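You operate a simulated robot arm through the tools that you are given. There is no shell and no other tool. Be economical: measure what you need, move in short steps, check, and stop when the job is done.

You are at the controls of a simulated robot arm. One attempt, no reset.

## Task
Set the resistor box as the test card says and hold the reading.
Fine: box switch on; multimeter on its 2000 ohm range.

It is judged by the outcome, as a careful person would: the job done as asked, and still so three seconds after it is handed in. It fails if anything else is knocked over, pushed out of place, dropped, spilled or broken.

## Robot
A 5-joint arm with a two-finger parallel gripper, fixed in place. Base frame: the origin is at the foot of the arm, x ahead of it, y to its left, z up; the work surface is at about z = 0. Readings come in m, degrees, newtons and seconds.
With the tool pointing down near the work surface it reaches from about 0.26 to 0.6 m from the base axis. Its first joint turns from -66.0 to 66.0 degrees. The tool tilts only in the upright plane through the base axis and itself; it spins freely about its own axis. Payload 1.57 kg.
The tool frame sits at the grasp point between the pads (the TCP): z along the fingers, y along the line on which they close. The tips reach 0.03 m beyond it. Largest opening 0.08 m; finger width 0.017, thickness 0.012; the body of the gripper, 0.04 by 0.082 m, starts 0.08 m behind the TCP.
Orientation is that of the tool frame in the base frame, as a unit quaternion [x, y, z, w]. With the fingers straight down and closing along the base's y, the tool's x points along the base's -x, its y along +y and its z along -z.

## Interface
- The arm moves only by the tool nudge_tool. Its argument "increments" is a list that holds one entry, the list of rows, each a list of 6 numbers: the shift along the tool's x, y, z in m, then the turn, a rotation vector about the tool's x, y, z in rad. In form: [[[x, y, z, rx, ry, rz], ...]]. A call has 1 to 10 rows; each row shifts and turns the commanded pose from where the row before left it, along the tool's axes as they then stand. "gripper" is the finger opening in m, from 0 to 0.08, set as the call begins (left out, the last holds). Each row takes 0.2 s and may step no farther than 0.05 m and 8.6 degrees from the row before; otherwise, or with a gripper value out of range, the whole call is refused. Where a pose cannot be reached the arm comes as near as it can. A force on the tool above 40 N (or 10 N above the force at the start of the call, whichever is more), or a blocked arm, ends the call early, and 0.2 s more pass. Each finger travels about 0.153 m/s and halts on what it meets, pressing with about 25 N; the grip force reading is that of the motor and also rises with nothing between the fingers. The clock runs only during rows and for 0.2 s after the last one: add rows that do not move to give the fingers time. The reply holds the time, the measured pose of the TCP, the force on the tool along the base axes, the opening and the grip force, in the units named above and with some noise, with the torque about the TCP (base axes, N m) and any sound that the robot's microphone picked up.
- Cameras (640 x 400 px; columns grow to the right, rows downward): "scene" is fixed at [0.0432, 0.391, 0.5395]; the picture's right is [-0.71, -0.71, 0.00], its down [-0.37, 0.37, -0.85] and it looks along [0.60, -0.60, -0.53] (base axes); focal length 336 px, centre (320, 200). "wrist" rides on the gripper at [0.072, -0.007, -0.122] in the tool frame; the picture's right is [0.09, 1.00, 0.00], its down [-0.84, 0.08, -0.54] and it looks along [-0.54, 0.05, 0.84] (tool axes); focal length 238 px, centre (320, 200). There is no depth. A picture from a camera that has moved, and an enlarged one, comes with that camera's place and axes in the base frame and with its lens. The place of the scene camera against the robot may be out by one fixed shift of up to 0.018 m in any direction.
- get_image(camera): a new picture of that camera. The clock stands still meanwhile.
- close_up(camera, box): a new picture of the part [left, top, right, bottom] of that camera's present view, enlarged. The clock stands still meanwhile.
- sign_off(): hands the job in; it is judged then, once.

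Go step by step. Nothing tells you positions but the pictures and the camera data: compare them with the known pose of the tool, close in by small moves and look again before you grip or let go. The budget is 120 turns and 68 pictures, counting those below and the enlarged ones. Unless the task says otherwise, let go and move clear before handing in, and close with one line.

The tools are called after "Emit:" by a JSON object that holds its "fn" and its "kwargs". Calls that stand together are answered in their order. nudge_tool: Moves the arm, as the interface text tells. Its arguments: {"type":"object","properties":{"increments":{"type":"array"},"gripper":{"type":"number"}},"required":["increments"]} The other tools are called the same way: get_image (camera) takes a picture; close_up (camera, box) takes an enlarged picture of a part of a camera's view; sign_off () hands the job in.

At the start:

```text
t: 0.0
tcp_pos: [0.3662, 0.0691, 0.3534]
tool_rot: [0.0, 1.0, -0.001, 0.0]
ft_force: [0.4, -0.1, 0.6]
wrist_torque: [-0.03, -0.02, 0.04]
width: 0.0801
finger_force: 0.1
```

scene: 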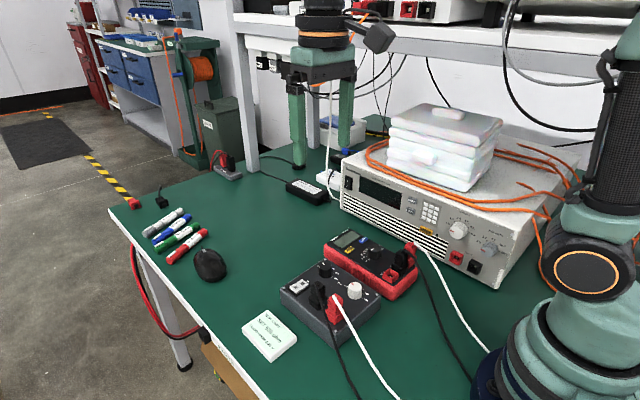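
wrist: 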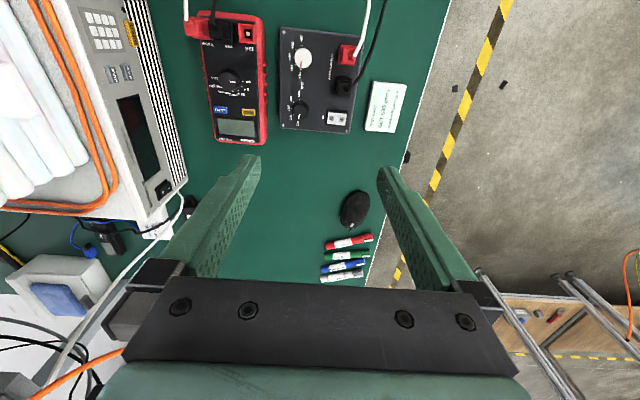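

I see the resistor box, multimeter and a test card. I'll take close-ups of the card, box and meter first.

Emit:
{"fn": "close_up", "kwargs": {"camera": "scene", "box": [235, 305, 305, 365]}}

Emit:
{"fn": "close_up", "kwargs": {"camera": "wrist", "box": [270, 20, 410, 140]}}

Emit:
{"fn": "close_up", "kwargs": {"camera": "scene", "box": [270, 225, 430, 345]}}

Emit:
{"fn": "close_up", "kwargs": {"camera": "wrist", "box": [180, 5, 290, 150]}}

```text
6.67 times, centred on (270, 335) of scene
camera zoom: at [0.0432, 0.391, 0.5395], right [-0.71, -0.71, 0.0], down [-0.37, 0.37, -0.85], along [0.6, -0.6, -0.53], focal length 2241 px, centre (653, -700)
```

zoom: 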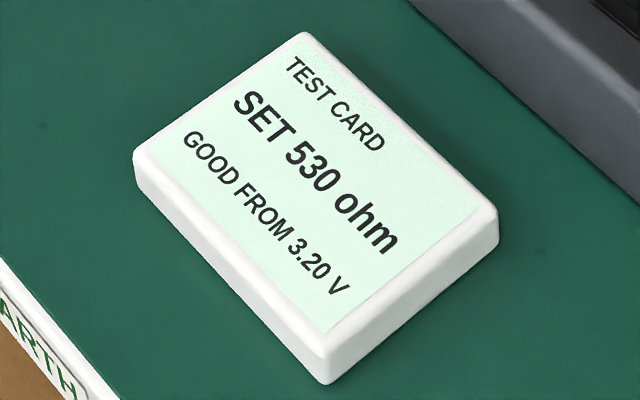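

```text
3.33 times, centred on (340, 80) of wrist
camera zoom: at [0.2936, 0.0611, 0.474], right [-0.09, 1.0, 0.0], down [0.84, 0.08, 0.54], along [0.54, 0.05, -0.84], focal length 794 px, centre (253, 600)
```

zoom: 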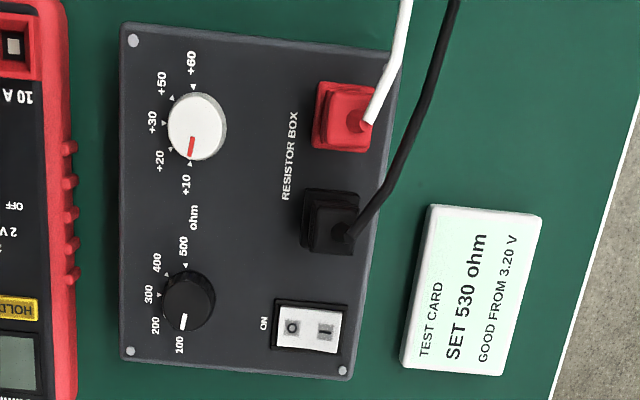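

```text
3.33 times, centred on (350, 285) of scene
camera zoom: at [0.0432, 0.391, 0.5395], right [-0.71, -0.71, 0.0], down [-0.37, 0.37, -0.85], along [0.6, -0.6, -0.53], focal length 1120 px, centre (220, -83)
```

zoom: 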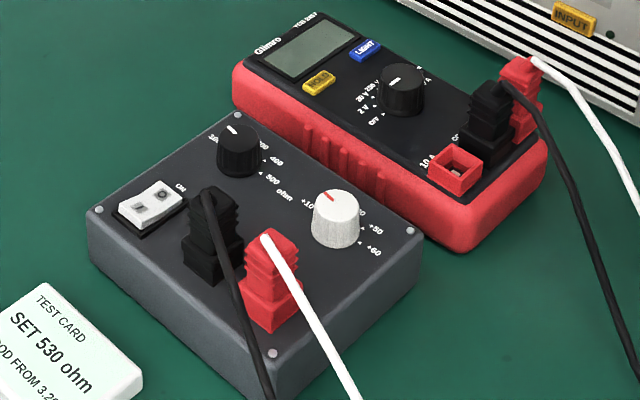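

```text
2.76 times, centred on (235, 78) of wrist
camera zoom: at [0.2936, 0.0611, 0.474], right [-0.09, 1.0, 0.0], down [0.84, 0.08, 0.54], along [0.54, 0.05, -0.84], focal length 658 px, centre (554, 538)
```

zoom: 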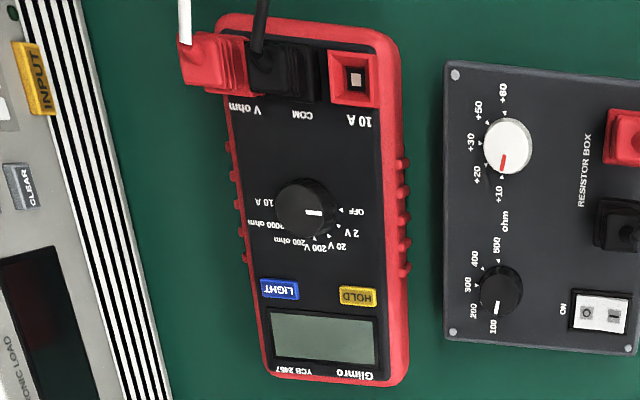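

The card says 530 ohm, so I need coarse 500, fine +30, switch on, meter at 2000 ohm, then HOLD. I'm moving lower for a second view so I can triangulate heights.

Emit:
{"fn": "nudge_tool", "kwargs": {"increments": [[[0.02, -0.01, 0.03, 0, 0, 0], [0.02, -0.01, 0.03, 0, 0, 0], [0.02, -0.01, 0.03, 0, 0, 0], [0.02, -0.01, 0.03, 0, 0, 0], [0, 0, 0, 0, 0, 0]]]}}

Emit:
{"fn": "get_image", "kwargs": {"camera": "wrist"}}

```text
t: 1.2
tcp_pos: [0.2881, 0.0275, 0.2314]
tool_rot: [0.001, 1.0, 0.0, -0.001]
ft_force: [-0.1, 0.1, 0.6]
wrist_torque: [0.03, -0.02, 0.03]
width: 0.08
finger_force: 0.1
```

```text
61 pictures are left
camera wrist: at [0.2155, 0.0208, 0.3532], right [-0.09, 1.0, 0.0], down [0.84, 0.08, 0.54], along [0.54, 0.05, -0.84], focal length 238 px, centre (320, 200)
```

wrist: 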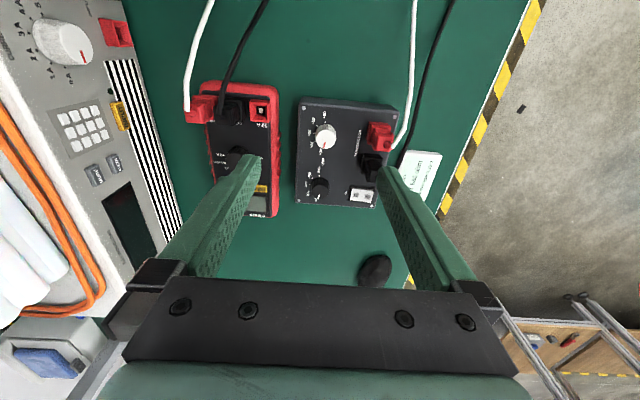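

Emit:
{"fn": "close_up", "kwargs": {"camera": "wrist", "box": [280, 85, 440, 215]}}

Emit:
{"fn": "close_up", "kwargs": {"camera": "wrist", "box": [180, 70, 300, 220]}}

```text
3.08 times, centred on (360, 150) of wrist
camera zoom: at [0.2155, 0.0208, 0.3532], right [-0.09, 1.0, 0.0], down [0.84, 0.08, 0.54], along [0.54, 0.05, -0.84], focal length 733 px, centre (197, 354)
```

zoom: 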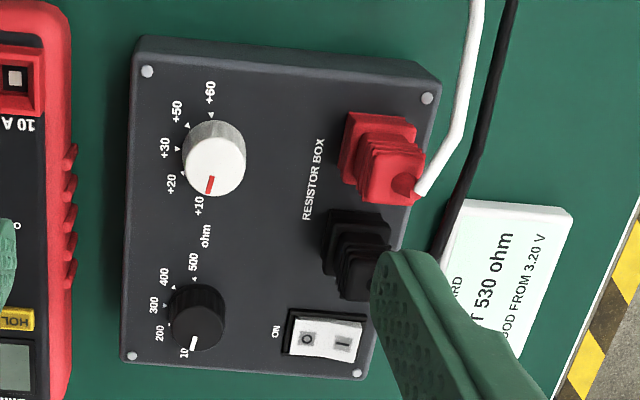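

```text
2.67 times, centred on (240, 145) of wrist
camera zoom: at [0.2155, 0.0208, 0.3532], right [-0.09, 1.0, 0.0], down [0.84, 0.08, 0.54], along [0.54, 0.05, -0.84], focal length 636 px, centre (533, 347)
```

zoom: 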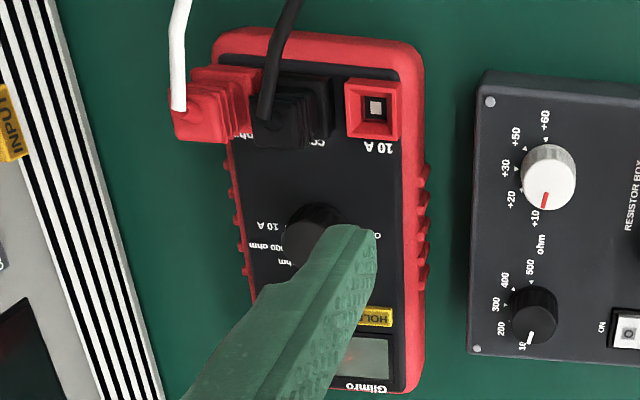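

Box top is at z≈0.048. The white knob is near (0.3075, 0.037) with its top at ≈0.075, the black knob near (0.384, 0.037), and the switch near (0.395, 0.100). Next I'll go above the white knob with a narrower opening.

Emit:
{"fn": "nudge_tool", "kwargs": {"increments": [[[-0.01, 0.005, 0.03, 0, 0, 0], [-0.0094, 0.0045, 0.03, 0, 0, 0], [0, 0, 0.035, 0, 0, 0], [0, 0, 0, 0, 0, 0], [0, 0, 0, 0, 0, 0]]], "gripper": 0.05}}

Emit:
{"fn": "get_image", "kwargs": {"camera": "wrist"}}

Emit:
{"fn": "close_up", "kwargs": {"camera": "scene", "box": [270, 205, 430, 345]}}

```text
t: 2.4
tcp_pos: [0.3068, 0.0388, 0.1373]
tool_rot: [0.0, 1.0, 0.0, 0.0]
ft_force: [0.2, -0.4, -0.1]
wrist_torque: [0.01, -0.03, -0.02]
width: 0.0499
finger_force: 0.1
```

```text
58 pictures are left
camera wrist: at [0.233, 0.0314, 0.2592], right [-0.09, 1.0, 0.0], down [0.84, 0.08, 0.54], along [0.54, 0.05, -0.84], focal length 238 px, centre (320, 200)
```

wrist: 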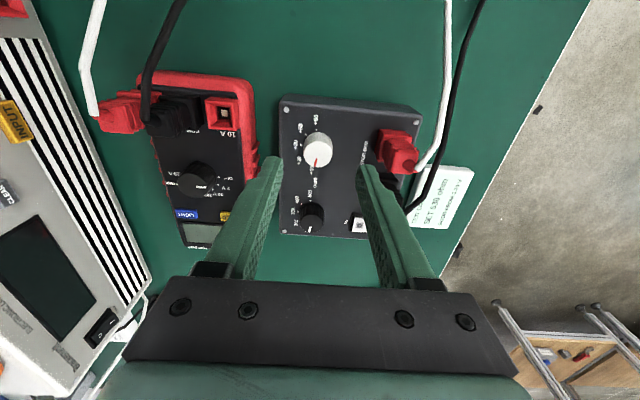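

```text
2.86 times, centred on (350, 275) of scene
camera zoom: at [0.0432, 0.391, 0.5395], right [-0.71, -0.71, 0.0], down [-0.37, 0.37, -0.85], along [0.6, -0.6, -0.53], focal length 960 px, centre (234, -14)
```

zoom: 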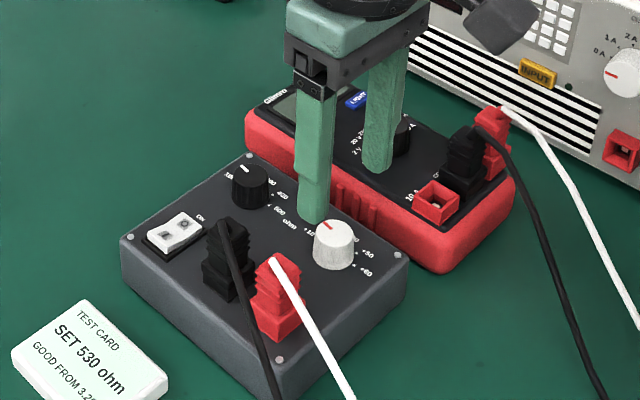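

Alignment looks good. I'm lowering over the white knob and checking before closing.

Emit:
{"fn": "nudge_tool", "kwargs": {"increments": [[[0.001, -0.002, 0.02, 0, 0, 0], [0, 0, 0.02, 0, 0, 0], [0, 0, 0.01, 0, 0, 0], [0, 0, 0, 0, 0, 0]]]}}

Emit:
{"fn": "get_image", "kwargs": {"camera": "wrist"}}

Emit:
{"fn": "close_up", "kwargs": {"camera": "scene", "box": [290, 225, 430, 345]}}

```text
t: 3.4
tcp_pos: [0.3046, 0.0371, 0.0876]
tool_rot: [0.0, 1.0, 0.0, 0.0]
ft_force: [-0.5, 0.3, 0.0]
wrist_torque: [-0.01, 0.01, -0.01]
width: 0.0501
finger_force: 0.0
```

```text
56 pictures are left
camera wrist: at [0.232, 0.0297, 0.2091], right [-0.09, 1.0, 0.0], down [0.84, 0.08, 0.54], along [0.54, 0.05, -0.84], focal length 238 px, centre (320, 200)
```

wrist: 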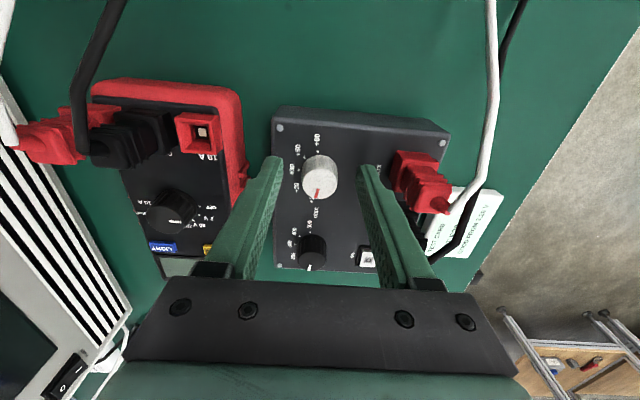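

```text
3.33 times, centred on (360, 285) of scene
camera zoom: at [0.0432, 0.391, 0.5395], right [-0.71, -0.71, 0.0], down [-0.37, 0.37, -0.85], along [0.6, -0.6, -0.53], focal length 1120 px, centre (187, -83)
```

zoom: 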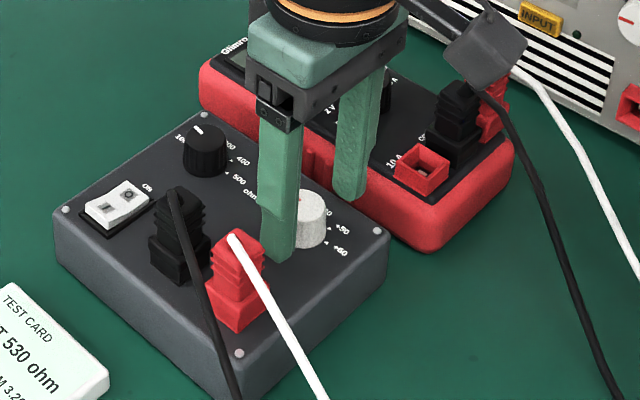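

The knob is centred between the fingers to within a couple of millimetres. Closing gently.

Emit:
{"fn": "nudge_tool", "kwargs": {"increments": [[[-0.001, 0, 0, 0, 0, 0], [0, 0, 0.002, 0, 0, 0], [0, 0, 0, 0, 0, 0]]], "gripper": 0.018}}

```text
t: 4.2
tcp_pos: [0.3062, 0.0371, 0.0865]
tool_rot: [0.0, 1.0, 0.0, 0.0]
ft_force: [-7.3, 12.3, 19.2]
wrist_torque: [0.44, 0.21, 0.07]
width: 0.0246
finger_force: 24.6
```

Gripped at 24.6 mm with some side load, so I'm relieving that by a small shift.

Emit:
{"fn": "nudge_tool", "kwargs": {"increments": [[[0.0, 0.0005, -0.002, 0, 0, 0], [0, 0, 0, 0, 0, 0]]]}}

```text
t: 4.8
tcp_pos: [0.3049, 0.0371, 0.0876]
tool_rot: [0.001, 1.0, 0.0, -0.001]
ft_force: [0.2, 0.2, -0.5]
wrist_torque: [-0.08, 0.17, 0.02]
width: 0.0244
finger_force: 25.0
```

Load is gone. Turning clockwise (seen from above) towards +30.

Emit:
{"fn": "nudge_tool", "kwargs": {"increments": [[[0, 0, 0, 0, 0, 0.14], [0, 0, 0, 0, 0, 0.14], [0, 0, 0, 0, 0, 0.14], [0, 0, 0, 0, 0, 0.14], [0, 0, 0, 0, 0, 0.14], [0, 0, 0, 0, 0, 0]]]}}

Emit:
{"fn": "close_up", "kwargs": {"camera": "scene", "box": [290, 225, 430, 345]}}

Emit:
{"fn": "get_image", "kwargs": {"camera": "wrist"}}

```text
t: 6.2
tcp_pos: [0.3044, 0.0361, 0.0882]
tool_rot: [0.345, 0.939, 0.0, 0.0]
ft_force: [2.3, 1.8, 0.7]
wrist_torque: [0.08, -0.02, 0.04]
width: 0.0244
finger_force: 24.6
```

```text
3.33 times, centred on (360, 285) of scene
camera zoom: at [0.0432, 0.391, 0.5395], right [-0.71, -0.71, 0.0], down [-0.37, 0.37, -0.85], along [0.6, -0.6, -0.53], focal length 1120 px, centre (187, -83)
```

zoom: 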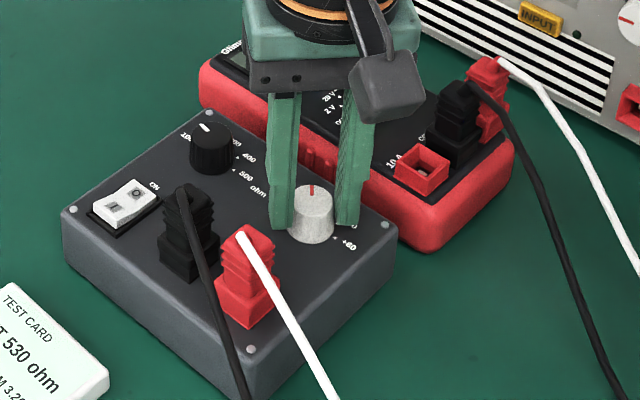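

```text
53 pictures are left
camera wrist: at [0.2459, 0.0772, 0.2095], right [0.57, 0.82, 0.0], down [0.69, -0.48, 0.54], along [0.44, -0.31, -0.84], focal length 238 px, centre (320, 200)
```

wrist: 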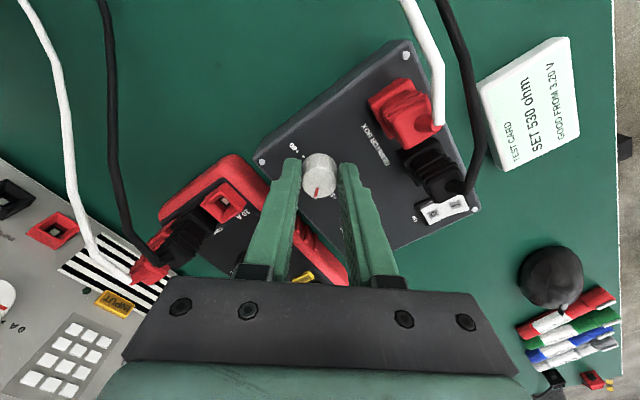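

The knob turns with the tool (≈40°) and the box has shifted only slightly. Turning the second step.

Emit:
{"fn": "nudge_tool", "kwargs": {"increments": [[[0, 0, 0, 0, 0, 0.14], [0, 0, 0, 0, 0, 0.14], [0, 0, 0, 0, 0, 0.14], [0, 0, 0, 0, 0, 0.14], [0, 0, 0, 0, 0, 0.14], [0, 0, 0, 0, 0, 0]]]}}

Emit:
{"fn": "close_up", "kwargs": {"camera": "scene", "box": [290, 225, 430, 345]}}

```text
t: 7.6
tcp_pos: [0.3062, 0.0366, 0.0874]
tool_rot: [0.645, 0.765, 0.0, 0.0]
ft_force: [1.9, 0.3, 0.1]
wrist_torque: [0.03, -0.11, 0.04]
width: 0.0242
finger_force: 24.5
```

```text
3.33 times, centred on (360, 285) of scene
camera zoom: at [0.0432, 0.391, 0.5395], right [-0.71, -0.71, 0.0], down [-0.37, 0.37, -0.85], along [0.6, -0.6, -0.53], focal length 1120 px, centre (187, -83)
```

zoom: 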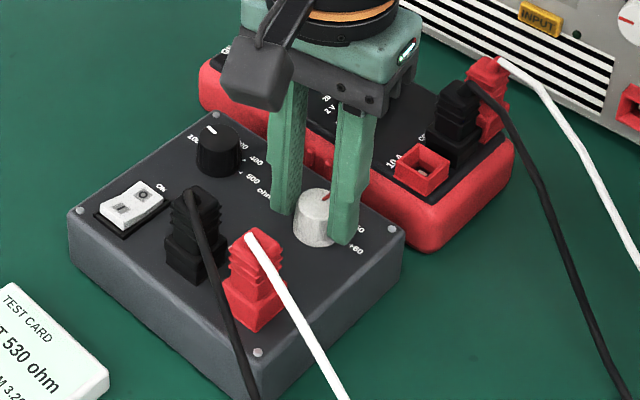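

The knob appears at +30 and the box has crept a few mm. I'll open and rise to verify from above.

Emit:
{"fn": "nudge_tool", "kwargs": {"increments": [[[0, 0, 0, 0, 0, 0], [0, 0, 0, 0, 0, 0], [0, 0, -0.03, 0, 0, 0], [0, 0, -0.03, 0, 0, 0], [0, 0, -0.03, 0, 0, 0], [0, 0, 0, 0, 0, 0]]], "gripper": 0.045}}

Emit:
{"fn": "get_image", "kwargs": {"camera": "wrist"}}

Emit:
{"fn": "close_up", "kwargs": {"camera": "scene", "box": [290, 225, 430, 345]}}

```text
t: 9.0
tcp_pos: [0.3069, 0.0369, 0.1802]
tool_rot: [0.644, 0.765, 0.0, 0.0]
ft_force: [0.3, -0.8, -0.2]
wrist_torque: [0.01, 0.0, 0.02]
width: 0.045
finger_force: 0.2
```

```text
51 pictures are left
camera wrist: at [0.2872, 0.1047, 0.3007], right [0.97, 0.26, 0.0], down [0.22, -0.81, 0.54], along [0.14, -0.52, -0.84], focal length 238 px, centre (320, 200)
```

wrist: 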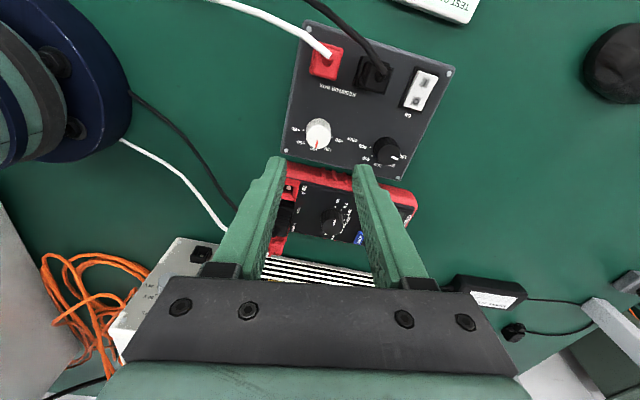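

```text
3.33 times, centred on (360, 285) of scene
camera zoom: at [0.0432, 0.391, 0.5395], right [-0.71, -0.71, 0.0], down [-0.37, 0.37, -0.85], along [0.6, -0.6, -0.53], focal length 1120 px, centre (187, -83)
```

zoom: 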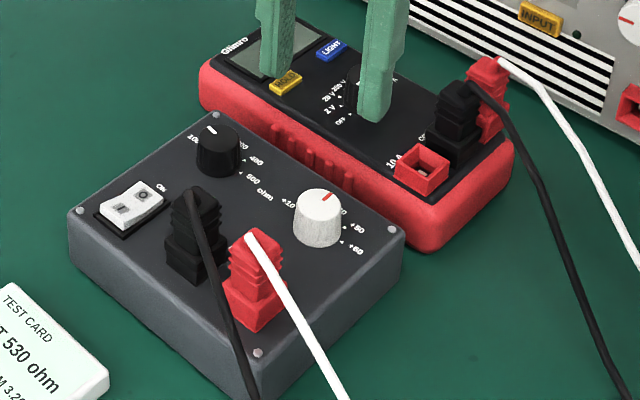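

Emit:
{"fn": "close_up", "kwargs": {"camera": "wrist", "box": [270, 10, 470, 190]}}

Emit:
{"fn": "close_up", "kwargs": {"camera": "wrist", "box": [285, 110, 350, 160]}}

```text
2.22 times, centred on (370, 100) of wrist
camera zoom: at [0.2872, 0.1047, 0.3007], right [0.97, 0.26, 0.0], down [0.22, -0.81, 0.54], along [0.14, -0.52, -0.84], focal length 530 px, centre (209, 422)
```

zoom: 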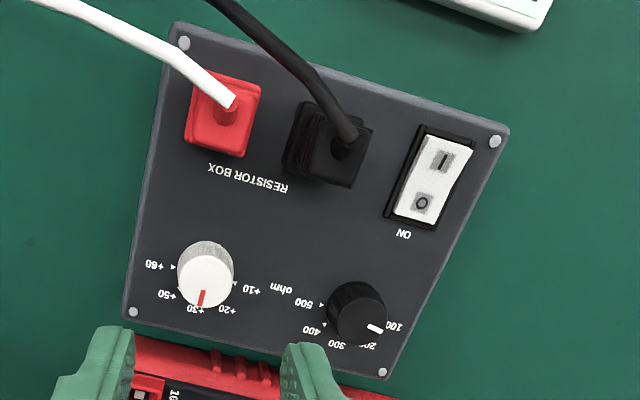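

```text
8.00 times, centred on (318, 135) of wrist
camera zoom: at [0.2872, 0.1047, 0.3007], right [0.97, 0.26, 0.0], down [0.22, -0.81, 0.54], along [0.14, -0.52, -0.84], focal length 1907 px, centre (340, 720)
```

zoom: 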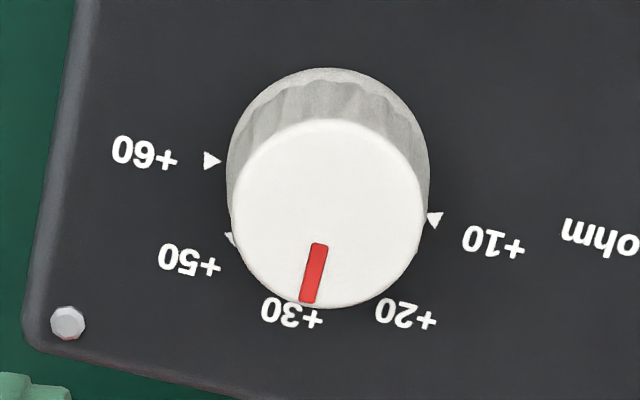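

White knob is at +30. I'm unwinding the wrist before going to the black knob, now at ≈(0.380, 0.0335).

Emit:
{"fn": "nudge_tool", "kwargs": {"increments": [[[0, 0, 0, 0, 0, -0.14], [0, 0, 0, 0, 0, -0.14], [0, 0, 0, 0, 0, -0.14], [0, 0, 0, 0, 0, -0.14], [0, 0, 0, 0, 0, -0.14], [0, 0, 0, 0, 0, -0.14], [0, 0, 0, 0, 0, -0.14], [0, 0, 0, 0, 0, -0.14], [0, 0, 0, 0, 0, -0.14], [0, 0, 0, 0, 0, -0.14]]]}}

Emit:
{"fn": "nudge_tool", "kwargs": {"increments": [[[-0.037, -0.003, 0.02, 0, 0, 0], [-0.036, 0, 0.02, 0, 0, 0], [0, 0, 0, 0, 0, 0], [0, 0, 0, 0, 0, 0]]], "gripper": 0.042}}

Emit:
{"fn": "get_image", "kwargs": {"camera": "wrist"}}

```text
t: 11.2
tcp_pos: [0.3063, 0.0364, 0.1771]
tool_rot: [-0.001, 1.0, 0.0, 0.0]
ft_force: [-0.1, 1.0, -0.3]
wrist_torque: [0.01, 0.02, 0.0]
width: 0.045
finger_force: 0.1
```

```text
t: 12.2
tcp_pos: [0.379, 0.0329, 0.1373]
tool_rot: [0.0, 1.0, 0.001, 0.0]
ft_force: [1.0, 1.0, 0.6]
wrist_torque: [0.02, -0.02, 0.0]
width: 0.0418
finger_force: 0.1
```

```text
47 pictures are left
camera wrist: at [0.3068, 0.0259, 0.2586], right [-0.09, 1.0, 0.0], down [0.84, 0.08, 0.54], along [0.54, 0.05, -0.84], focal length 238 px, centre (320, 200)
```

wrist: 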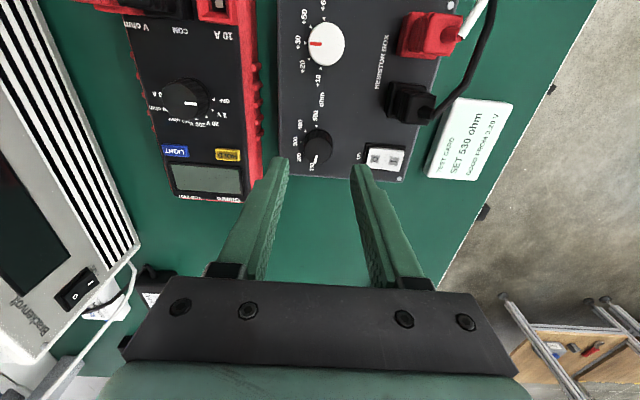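

Black knob is at about (0.379, 0.031). Descending and gripping it.

Emit:
{"fn": "nudge_tool", "kwargs": {"increments": [[[0, -0.001, 0.02, 0, 0, 0], [0, 0, 0.02, 0, 0, 0], [0, 0, 0.011, 0, 0, 0], [0, 0, 0, 0, 0, 0]]]}}

Emit:
{"fn": "get_image", "kwargs": {"camera": "wrist"}}

Emit:
{"fn": "close_up", "kwargs": {"camera": "scene", "box": [290, 225, 430, 345]}}

```text
t: 13.2
tcp_pos: [0.3788, 0.0329, 0.0861]
tool_rot: [0.0, 1.0, 0.0, 0.0]
ft_force: [-0.1, -0.6, 0.1]
wrist_torque: [0.0, 0.01, 0.01]
width: 0.0423
finger_force: 0.0
```

```text
46 pictures are left
camera wrist: at [0.3057, 0.0248, 0.2073], right [-0.09, 1.0, 0.0], down [0.84, 0.08, 0.54], along [0.54, 0.05, -0.84], focal length 238 px, centre (320, 200)
```

wrist: 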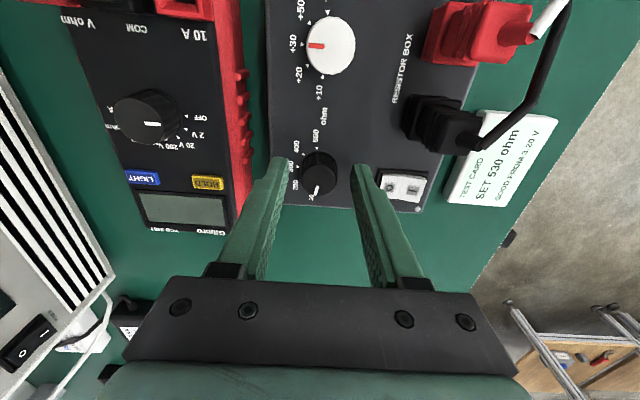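

```text
3.33 times, centred on (360, 285) of scene
camera zoom: at [0.0432, 0.391, 0.5395], right [-0.71, -0.71, 0.0], down [-0.37, 0.37, -0.85], along [0.6, -0.6, -0.53], focal length 1120 px, centre (187, -83)
```

zoom: 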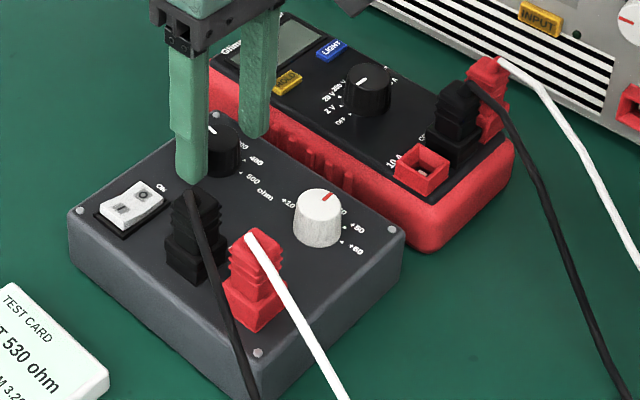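

Knob sits slightly to the −y side, so I'll shift 1.5 mm and close.

Emit:
{"fn": "nudge_tool", "kwargs": {"increments": [[[-0.001, -0.0015, 0, 0, 0, 0], [0, 0, 0, 0, 0, 0], [0, 0, 0, 0, 0, 0]]], "gripper": 0.014}}

```text
t: 14.0
tcp_pos: [0.3799, 0.0315, 0.0866]
tool_rot: [0.0, 1.0, 0.0, -0.001]
ft_force: [-5.5, 6.0, 2.4]
wrist_torque: [0.16, 0.5, 0.01]
width: 0.0244
finger_force: 25.0
```

Relieving the small side load, then turning.

Emit:
{"fn": "nudge_tool", "kwargs": {"increments": [[[0.0005, 0.0005, 0, 0, 0, 0], [0, 0, 0, 0, 0, 0.14], [0, 0, 0, 0, 0, 0.14], [0, 0, 0, 0, 0, 0.14], [0, 0, 0, 0, 0, 0.14], [0, 0, 0, 0, 0, 0.14], [0, 0, 0, 0, 0, 0]]]}}

Emit:
{"fn": "close_up", "kwargs": {"camera": "scene", "box": [290, 225, 430, 345]}}

```text
t: 15.6
tcp_pos: [0.3781, 0.0312, 0.0861]
tool_rot: [0.344, 0.939, 0.0, 0.001]
ft_force: [1.0, -0.2, 0.5]
wrist_torque: [-0.18, -0.33, 0.0]
width: 0.0245
finger_force: 24.4
```

```text
3.33 times, centred on (360, 285) of scene
camera zoom: at [0.0433, 0.391, 0.5395], right [-0.71, -0.71, 0.0], down [-0.37, 0.37, -0.85], along [0.6, -0.6, -0.53], focal length 1120 px, centre (187, -83)
```

zoom: 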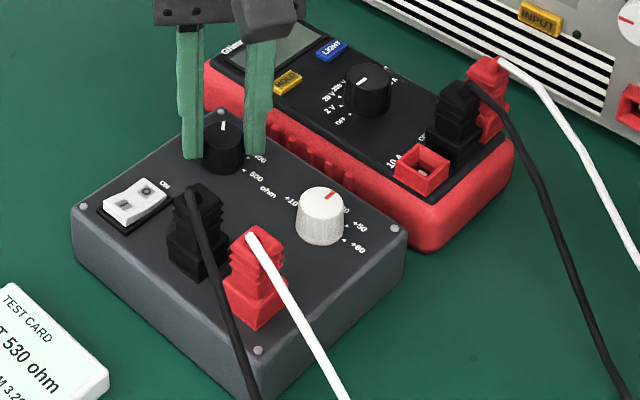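

Works. Continuing the turn.

Emit:
{"fn": "nudge_tool", "kwargs": {"increments": [[[0, 0, 0, 0, 0, 0.14], [0, 0, 0, 0, 0, 0.14], [0, 0, 0, 0, 0, 0.14], [0, 0, 0, 0, 0, 0.14], [0, 0, 0, 0, 0, 0.14], [0, 0, 0, 0, 0, 0.14], [0, 0, 0, 0, 0, 0.14], [0, 0, 0, 0, 0, 0.14], [0, 0, 0, 0, 0, 0.14], [0, 0, 0, 0, 0, 0.14]]]}}

Emit:
{"fn": "close_up", "kwargs": {"camera": "scene", "box": [290, 225, 430, 345]}}

```text
t: 17.8
tcp_pos: [0.3792, 0.0319, 0.0872]
tool_rot: [0.868, 0.497, 0.0, 0.001]
ft_force: [2.5, -4.9, 0.3]
wrist_torque: [0.14, -0.22, -0.03]
width: 0.0244
finger_force: 25.2
```

```text
3.33 times, centred on (360, 285) of scene
camera zoom: at [0.0432, 0.391, 0.5395], right [-0.71, -0.71, 0.0], down [-0.37, 0.37, -0.85], along [0.6, -0.6, -0.53], focal length 1120 px, centre (187, -83)
```

zoom: 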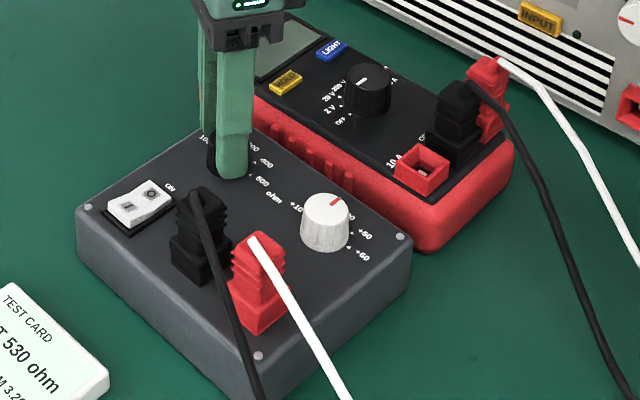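

Three of four steps done (120°). Turning the last 40°.

Emit:
{"fn": "nudge_tool", "kwargs": {"increments": [[[0, 0, 0, 0, 0, 0.14], [0, 0, 0, 0, 0, 0.14], [0, 0, 0, 0, 0, 0.14], [0, 0, 0, 0, 0, 0.14], [0, 0, 0, 0, 0, 0.14], [0, 0, 0, 0, 0, 0]]]}}

Emit:
{"fn": "nudge_tool", "kwargs": {"increments": [[[0, 0, 0, 0, 0, 0], [0, 0, 0, 0, 0, 0], [0, 0, -0.03, 0, 0, 0], [0, 0, -0.03, 0, 0, 0], [0, 0, -0.03, 0, 0, 0], [0, 0, 0, 0, 0, 0]]], "gripper": 0.042}}

Emit:
{"fn": "get_image", "kwargs": {"camera": "wrist"}}

Emit:
{"fn": "get_image", "kwargs": {"camera": "scene"}}

```text
t: 19.2
tcp_pos: [0.3802, 0.0312, 0.0869]
tool_rot: [0.986, 0.168, 0.0, 0.0]
ft_force: [3.3, -5.9, 3.7]
wrist_torque: [-0.07, -0.33, 0.0]
width: 0.0244
finger_force: 25.5
```

```text
t: 20.6
tcp_pos: [0.3784, 0.0299, 0.1761]
tool_rot: [0.985, 0.17, 0.0, 0.001]
ft_force: [-0.8, -0.1, 0.3]
wrist_torque: [0.02, 0.0, -0.01]
width: 0.0422
finger_force: 0.0
```

```text
42 pictures are left
camera wrist: at [0.4426, 0.0595, 0.2985], right [0.42, -0.91, 0.0], down [-0.76, -0.35, 0.54], along [-0.49, -0.23, -0.84], focal length 238 px, centre (320, 200)
```

wrist: 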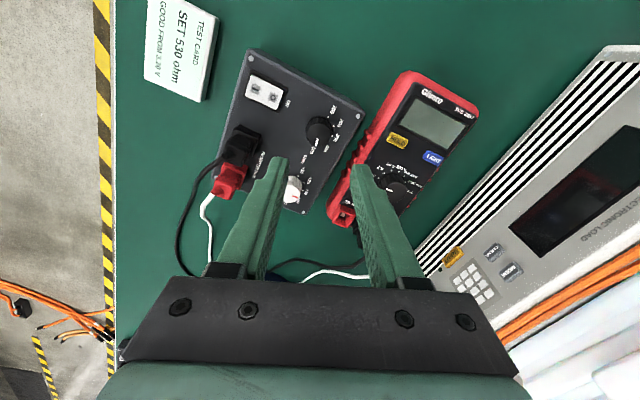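

```text
41 pictures are left
```

scene: 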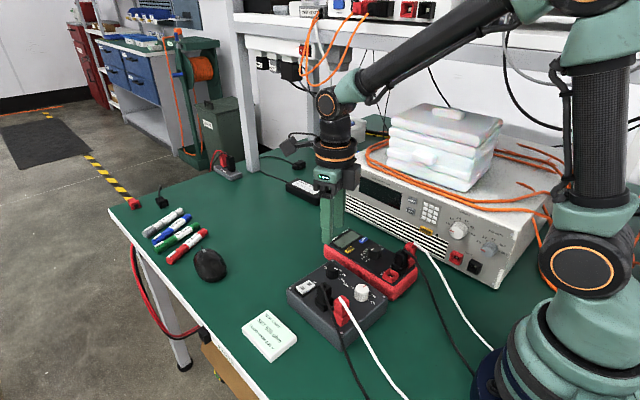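

Emit:
{"fn": "close_up", "kwargs": {"camera": "wrist", "box": [220, 40, 370, 150]}}

Emit:
{"fn": "close_up", "kwargs": {"camera": "wrist", "box": [240, 60, 295, 115]}}

Emit:
{"fn": "close_up", "kwargs": {"camera": "wrist", "box": [350, 60, 490, 210]}}

```text
3.64 times, centred on (295, 95) of wrist
camera zoom: at [0.4426, 0.0595, 0.2985], right [0.42, -0.91, 0.0], down [-0.76, -0.35, 0.54], along [-0.49, -0.23, -0.84], focal length 867 px, centre (411, 582)
```

zoom: 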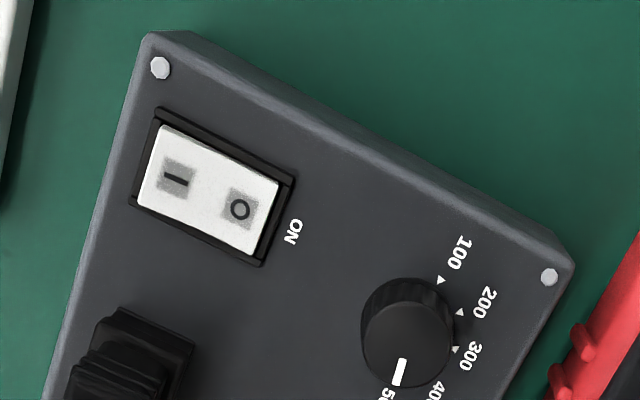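

```text
7.27 times, centred on (268, 88) of wrist
camera zoom: at [0.4426, 0.0595, 0.2985], right [0.42, -0.91, 0.0], down [-0.76, -0.35, 0.54], along [-0.49, -0.23, -0.84], focal length 1734 px, centre (702, 1018)
```

zoom: 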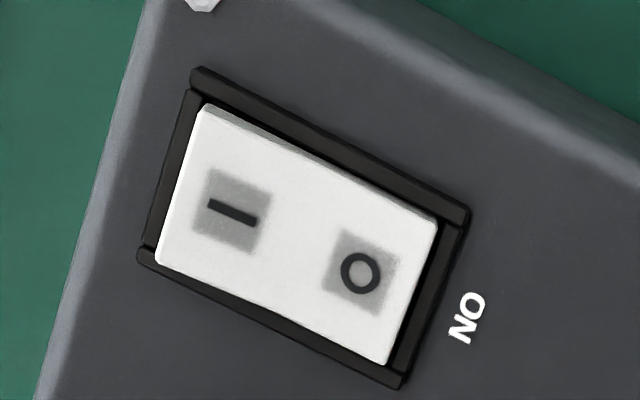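

```text
2.67 times, centred on (420, 135) of wrist
camera zoom: at [0.4426, 0.0595, 0.2985], right [0.42, -0.91, 0.0], down [-0.76, -0.35, 0.54], along [-0.49, -0.23, -0.84], focal length 636 px, centre (53, 373)
```

zoom: 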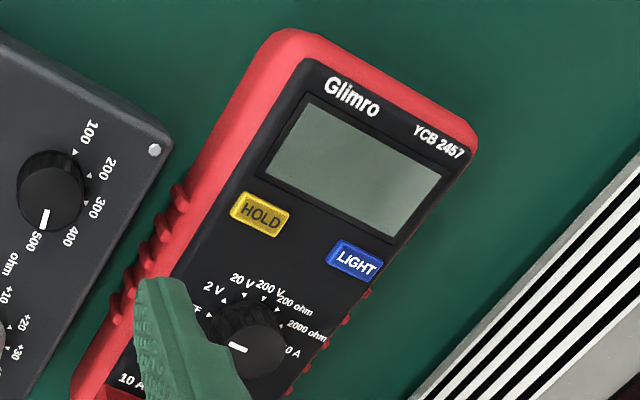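

Black knob is at 500. The switch currently has its O side pressed (off), so I must press the I side (+y). I'm closing the fingers, turning the wrist to yaw 90° and looking at the switch.

Emit:
{"fn": "nudge_tool", "kwargs": {"increments": [[[0, 0, 0, 0, 0, -0.1366], [0, 0, 0, 0, 0, -0.1366], [0, 0, 0, 0, 0, -0.1366], [0, 0, 0, 0, 0, -0.1366], [0, 0, 0, 0, 0, -0.1366], [0, 0, 0, 0, 0, -0.1366], [0, 0, 0, 0, 0, -0.1366], [0, 0, 0, 0, 0, -0.1366], [0, 0, 0, 0, 0, -0.1366]]], "gripper": 0.0}}

Emit:
{"fn": "nudge_tool", "kwargs": {"increments": [[[0.035, 0.005, 0.01, 0, 0, 0], [0.035, 0.005, 0.02, 0, 0, 0], [0, 0, 0, 0, 0, 0], [0, 0, 0, 0, 0, 0]]]}}

Emit:
{"fn": "get_image", "kwargs": {"camera": "wrist"}}

Emit:
{"fn": "close_up", "kwargs": {"camera": "scene", "box": [270, 205, 430, 345]}}

```text
t: 22.6
tcp_pos: [0.3796, 0.0317, 0.1775]
tool_rot: [0.705, 0.709, 0.0, 0.001]
ft_force: [-0.1, -0.3, -0.8]
wrist_torque: [-0.01, -0.01, 0.01]
width: 0.0
finger_force: 21.6
```

```text
t: 23.6
tcp_pos: [0.3885, 0.1045, 0.148]
tool_rot: [0.708, 0.706, 0.0, 0.0]
ft_force: [-0.1, -0.5, 0.9]
wrist_torque: [0.01, -0.06, -0.01]
width: 0.0001
finger_force: 21.3
```

```text
37 pictures are left
camera wrist: at [0.3817, 0.1747, 0.2684], right [1.0, 0.09, 0.0], down [0.08, -0.84, 0.54], along [0.05, -0.54, -0.84], focal length 238 px, centre (320, 200)
```

wrist: 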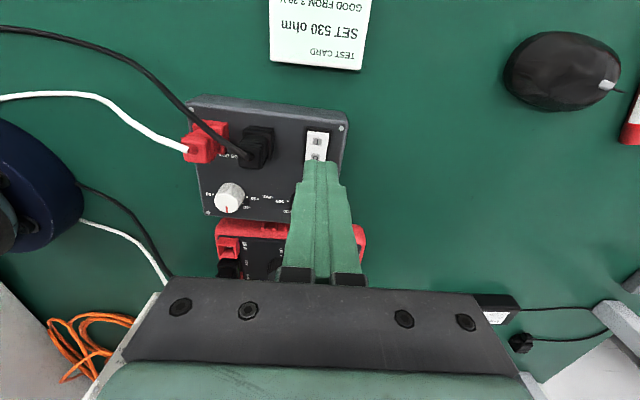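

```text
2.86 times, centred on (350, 275) of scene
camera zoom: at [0.0432, 0.391, 0.5395], right [-0.71, -0.71, 0.0], down [-0.37, 0.37, -0.85], along [0.6, -0.6, -0.53], focal length 960 px, centre (234, -14)
```

zoom: 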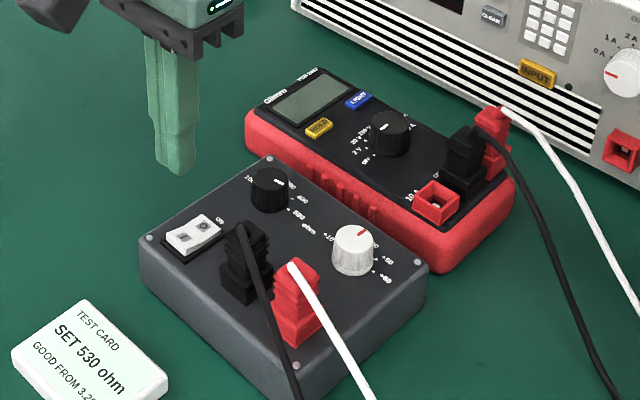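

Rocker I side is centred near (0.3855, 0.101). Descending over it to just above.

Emit:
{"fn": "nudge_tool", "kwargs": {"increments": [[[0, -0.003, 0.02, 0, 0, 0], [0, 0, 0.02, 0, 0, 0], [0, 0, 0.015, 0, 0, 0], [0, 0, 0, 0, 0, 0]]]}}

Emit:
{"fn": "close_up", "kwargs": {"camera": "scene", "box": [270, 205, 430, 345]}}

Emit:
{"fn": "close_up", "kwargs": {"camera": "wrist", "box": [240, 90, 400, 190]}}

```text
t: 24.6
tcp_pos: [0.3859, 0.1031, 0.0909]
tool_rot: [0.708, 0.707, 0.0, 0.0]
ft_force: [-0.1, 0.0, -0.6]
wrist_torque: [0.02, 0.01, -0.02]
width: 0.0
finger_force: 21.4
```

```text
2.86 times, centred on (350, 275) of scene
camera zoom: at [0.0432, 0.391, 0.5395], right [-0.71, -0.71, 0.0], down [-0.37, 0.37, -0.85], along [0.6, -0.6, -0.53], focal length 960 px, centre (234, -14)
```

zoom: 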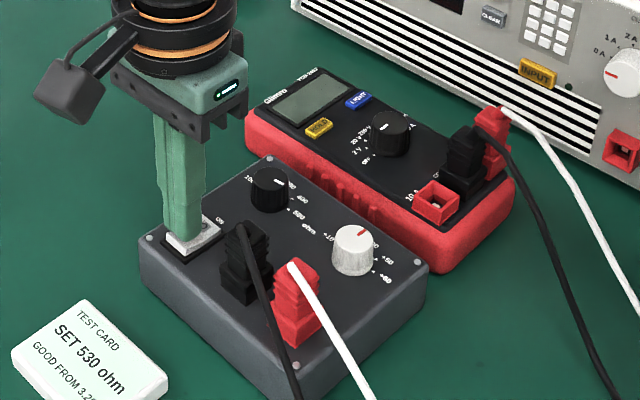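

```text
4.00 times, centred on (320, 140) of wrist
camera zoom: at [0.3785, 0.1737, 0.2127], right [1.0, 0.09, 0.0], down [0.08, -0.84, 0.54], along [0.05, -0.54, -0.84], focal length 953 px, centre (320, 440)
```

zoom: 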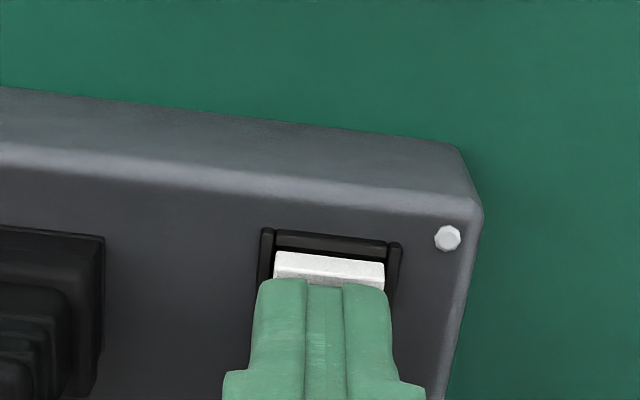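

Fingers are just above the I side. I'm pressing down in small steps.

Emit:
{"fn": "nudge_tool", "kwargs": {"increments": [[[0.002, 0.001, 0.002, 0, 0, 0], [0, 0, 0.002, 0, 0, 0], [0, 0, 0.002, 0, 0, 0], [0, 0, 0.002, 0, 0, 0], [0, 0, 0, 0, 0, 0]]]}}

Emit:
{"fn": "close_up", "kwargs": {"camera": "wrist", "box": [240, 90, 400, 190]}}

```text
t: 25.8
tcp_pos: [0.3862, 0.1038, 0.083]
tool_rot: [0.707, 0.707, 0.0, 0.0]
ft_force: [0.4, 0.8, 0.7]
wrist_torque: [-0.01, -0.01, -0.03]
width: 0.0002
finger_force: 21.1
```

```text
4.00 times, centred on (320, 140) of wrist
camera zoom: at [0.3795, 0.1747, 0.205], right [1.0, 0.09, 0.0], down [0.08, -0.84, 0.54], along [0.05, -0.54, -0.84], focal length 953 px, centre (320, 440)
```

zoom: 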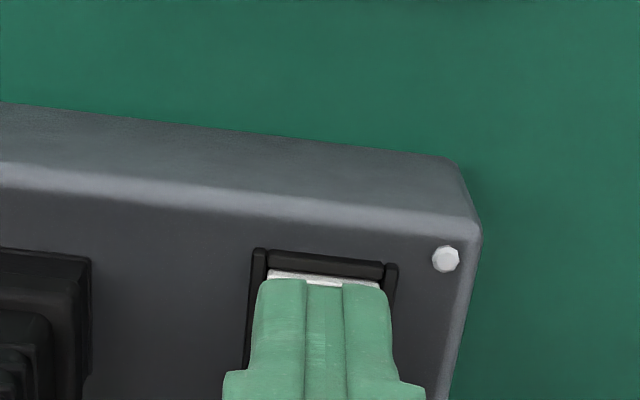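

No contact force yet. Pressing a little further.

Emit:
{"fn": "nudge_tool", "kwargs": {"increments": [[[0, 0, 0.0015, 0, 0, 0], [0, 0, 0.0015, 0, 0, 0], [0, 0, 0.001, 0, 0, 0], [0, 0, 0, 0, 0, 0]]]}}

Emit:
{"fn": "close_up", "kwargs": {"camera": "wrist", "box": [240, 90, 400, 190]}}

```text
t: 26.4
tcp_pos: [0.3868, 0.1045, 0.0836]
tool_rot: [0.707, 0.707, 0.001, 0.001]
ft_force: [-1.0, -0.4, 3.2]
wrist_torque: [-0.05, 0.02, 0.0]
width: 0.0001
finger_force: 21.2
stopped in row 2: the force on the tool passed its limit at 46 N (the readings are from after the stop); the commanded pose is now the measured one
```

```text
4.00 times, centred on (320, 140) of wrist
camera zoom: at [0.3803, 0.1752, 0.205], right [1.0, 0.09, 0.0], down [0.08, -0.84, 0.54], along [0.05, -0.54, -0.84], focal length 953 px, centre (320, 440)
```

zoom: 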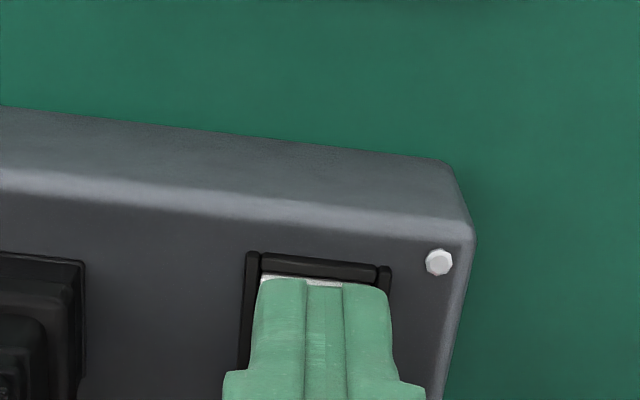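

Hard contact (46 N stop), so the rocker is either pressed or the frame took it. Rising to look.

Emit:
{"fn": "nudge_tool", "kwargs": {"increments": [[[0, 0, -0.03, 0, 0, 0], [0.0, 0, -0.03, 0, 0, 0], [0.04, 0, -0.02, 0, 0, 0], [0, 0, 0, 0, 0, 0]]]}}

Emit:
{"fn": "close_up", "kwargs": {"camera": "wrist", "box": [240, 100, 400, 200]}}

Emit:
{"fn": "close_up", "kwargs": {"camera": "scene", "box": [270, 205, 430, 345]}}

```text
t: 27.4
tcp_pos: [0.3868, 0.1449, 0.1626]
tool_rot: [0.707, 0.707, 0.0, 0.0]
ft_force: [0.3, 0.1, 0.1]
wrist_torque: [-0.05, -0.03, -0.01]
width: 0.0001
finger_force: 21.2
```

```text
4.00 times, centred on (320, 150) of wrist
camera zoom: at [0.3787, 0.2152, 0.284], right [1.0, 0.09, 0.0], down [0.08, -0.84, 0.54], along [0.05, -0.54, -0.84], focal length 953 px, centre (320, 400)
```

zoom: 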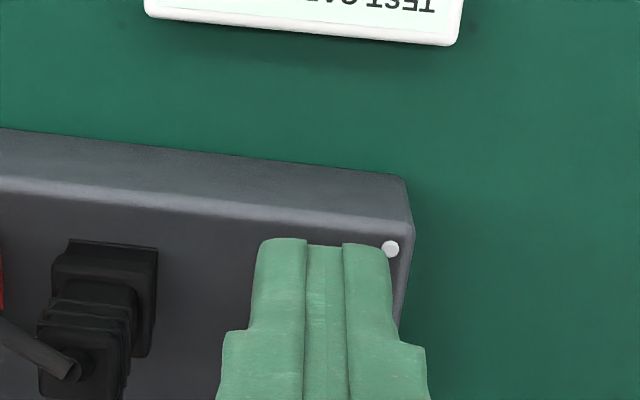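

```text
2.86 times, centred on (350, 275) of scene
camera zoom: at [0.0432, 0.391, 0.5395], right [-0.71, -0.71, 0.0], down [-0.37, 0.37, -0.85], along [0.6, -0.6, -0.53], focal length 960 px, centre (234, -14)
```

zoom: 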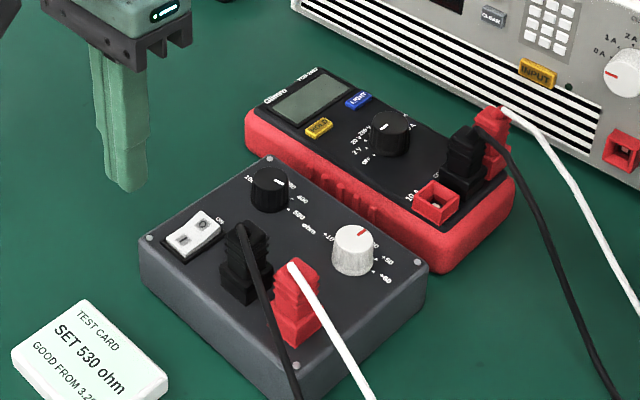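

Emit:
{"fn": "close_up", "kwargs": {"camera": "scene", "box": [305, 270, 345, 300]}}

```text
13.33 times, centred on (325, 285) of scene
camera zoom: at [0.0432, 0.391, 0.5395], right [-0.71, -0.71, 0.0], down [-0.37, 0.37, -0.85], along [0.6, -0.6, -0.53], focal length 4482 px, centre (253, -933)
```

zoom: 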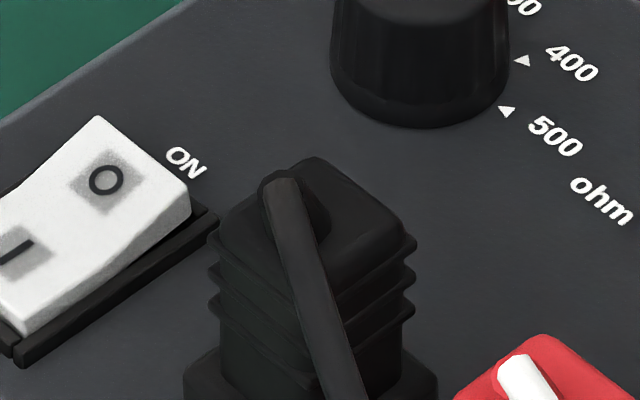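

Rocker's I side is now down, so the box is on. Next is the meter dial: unwinding the wrist and moving above it.

Emit:
{"fn": "nudge_tool", "kwargs": {"increments": [[[0, 0, -0.003, 0, 0, -0.149], [0, 0, -0.003, 0, 0, -0.149], [0, 0, -0.003, 0, 0, -0.149], [0, 0, -0.003, 0, 0, -0.149], [0, 0, -0.003, 0, 0, -0.149], [0, 0, -0.003, 0, 0, -0.149], [0, 0, 0, 0, 0, -0.149], [0, 0, 0, 0, 0, -0.149], [0, 0, 0, 0, 0, -0.149], [0, 0, 0, 0, 0, -0.149]]]}}

Emit:
{"fn": "nudge_tool", "kwargs": {"increments": [[[0, 0, 0, 0, 0, -0.08], [0.01, -0.045, 0, 0, 0, 0], [0.01, -0.045, 0, 0, 0, 0], [0.01, -0.045, 0, 0, 0, 0], [0.01, -0.045, 0, 0, 0, 0], [0, -0.04, 0.02, 0, 0, 0], [0, 0, 0.01, 0, 0, 0], [0, 0, 0, 0, 0, 0]]], "gripper": 0.055}}

Emit:
{"fn": "get_image", "kwargs": {"camera": "wrist"}}

```text
t: 29.6
tcp_pos: [0.3889, 0.1445, 0.1817]
tool_rot: [0.038, 0.999, 0.0, 0.0]
ft_force: [0.2, -0.5, -0.6]
wrist_torque: [0.01, 0.02, 0.0]
width: 0.0
finger_force: 21.6
```

```text
t: 31.4
tcp_pos: [0.3478, -0.0768, 0.1509]
tool_rot: [0.001, 1.0, 0.0, 0.0]
ft_force: [-1.2, -0.5, -0.1]
wrist_torque: [0.03, 0.0, -0.01]
width: 0.0552
finger_force: 0.1
```

```text
28 pictures are left
camera wrist: at [0.2752, -0.0842, 0.2716], right [-0.09, 1.0, 0.0], down [0.84, 0.08, 0.54], along [0.54, 0.05, -0.84], focal length 238 px, centre (320, 200)
```

wrist: 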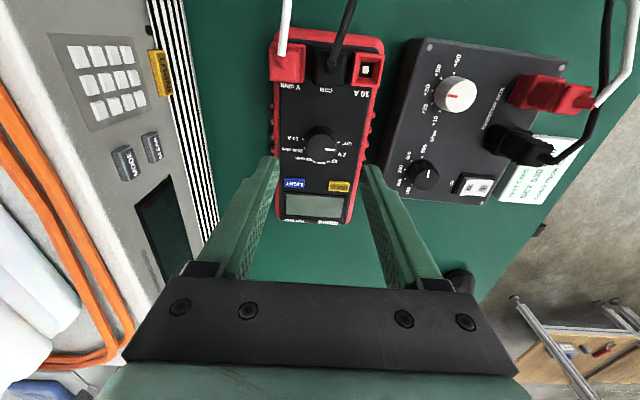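

Emit:
{"fn": "close_up", "kwargs": {"camera": "wrist", "box": [265, 110, 385, 220]}}

```text
3.64 times, centred on (325, 165) of wrist
camera zoom: at [0.2752, -0.0842, 0.2716], right [-0.09, 1.0, 0.0], down [0.84, 0.08, 0.54], along [0.54, 0.05, -0.84], focal length 867 px, centre (302, 327)
```

zoom: 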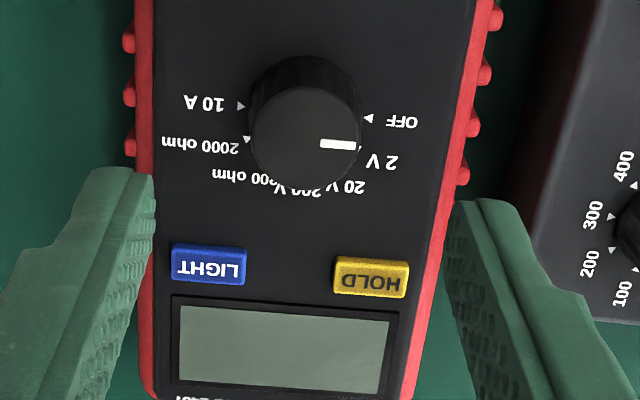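

Dial is at about (0.3535, −0.077), with 2000 ohm ≈150° clockwise from OFF. Descending around it.

Emit:
{"fn": "nudge_tool", "kwargs": {"increments": [[[-0.0055, 0, 0.03, 0, 0, 0], [0, 0, 0.025, 0, 0, 0], [0, 0, 0.013, 0, 0, 0], [0, 0, 0, 0, 0, 0]]], "gripper": 0.05}}

Emit:
{"fn": "close_up", "kwargs": {"camera": "wrist", "box": [240, 110, 400, 210]}}

Emit:
{"fn": "close_up", "kwargs": {"camera": "scene", "box": [310, 205, 430, 305]}}

```text
t: 32.4
tcp_pos: [0.353, -0.0758, 0.083]
tool_rot: [0.0, 1.0, 0.0, 0.001]
ft_force: [-0.2, -0.1, 0.4]
wrist_torque: [-0.02, 0.01, 0.0]
width: 0.0501
finger_force: 0.0
```

```text
4.00 times, centred on (320, 160) of wrist
camera zoom: at [0.2815, -0.0824, 0.2034], right [-0.09, 1.0, 0.0], down [0.84, 0.08, 0.54], along [0.54, 0.05, -0.84], focal length 953 px, centre (320, 360)
```

zoom: 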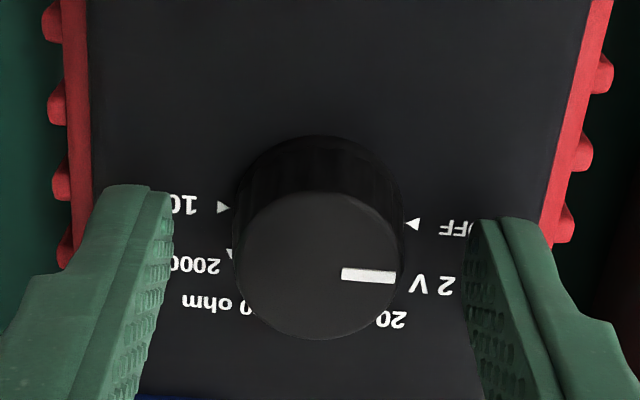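

```text
4.00 times, centred on (370, 255) of scene
camera zoom: at [0.0432, 0.391, 0.5395], right [-0.71, -0.71, 0.0], down [-0.37, 0.37, -0.85], along [0.6, -0.6, -0.53], focal length 1344 px, centre (120, -20)
```

zoom: 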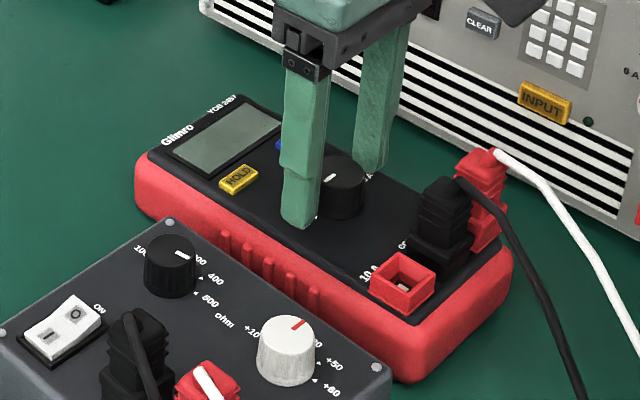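

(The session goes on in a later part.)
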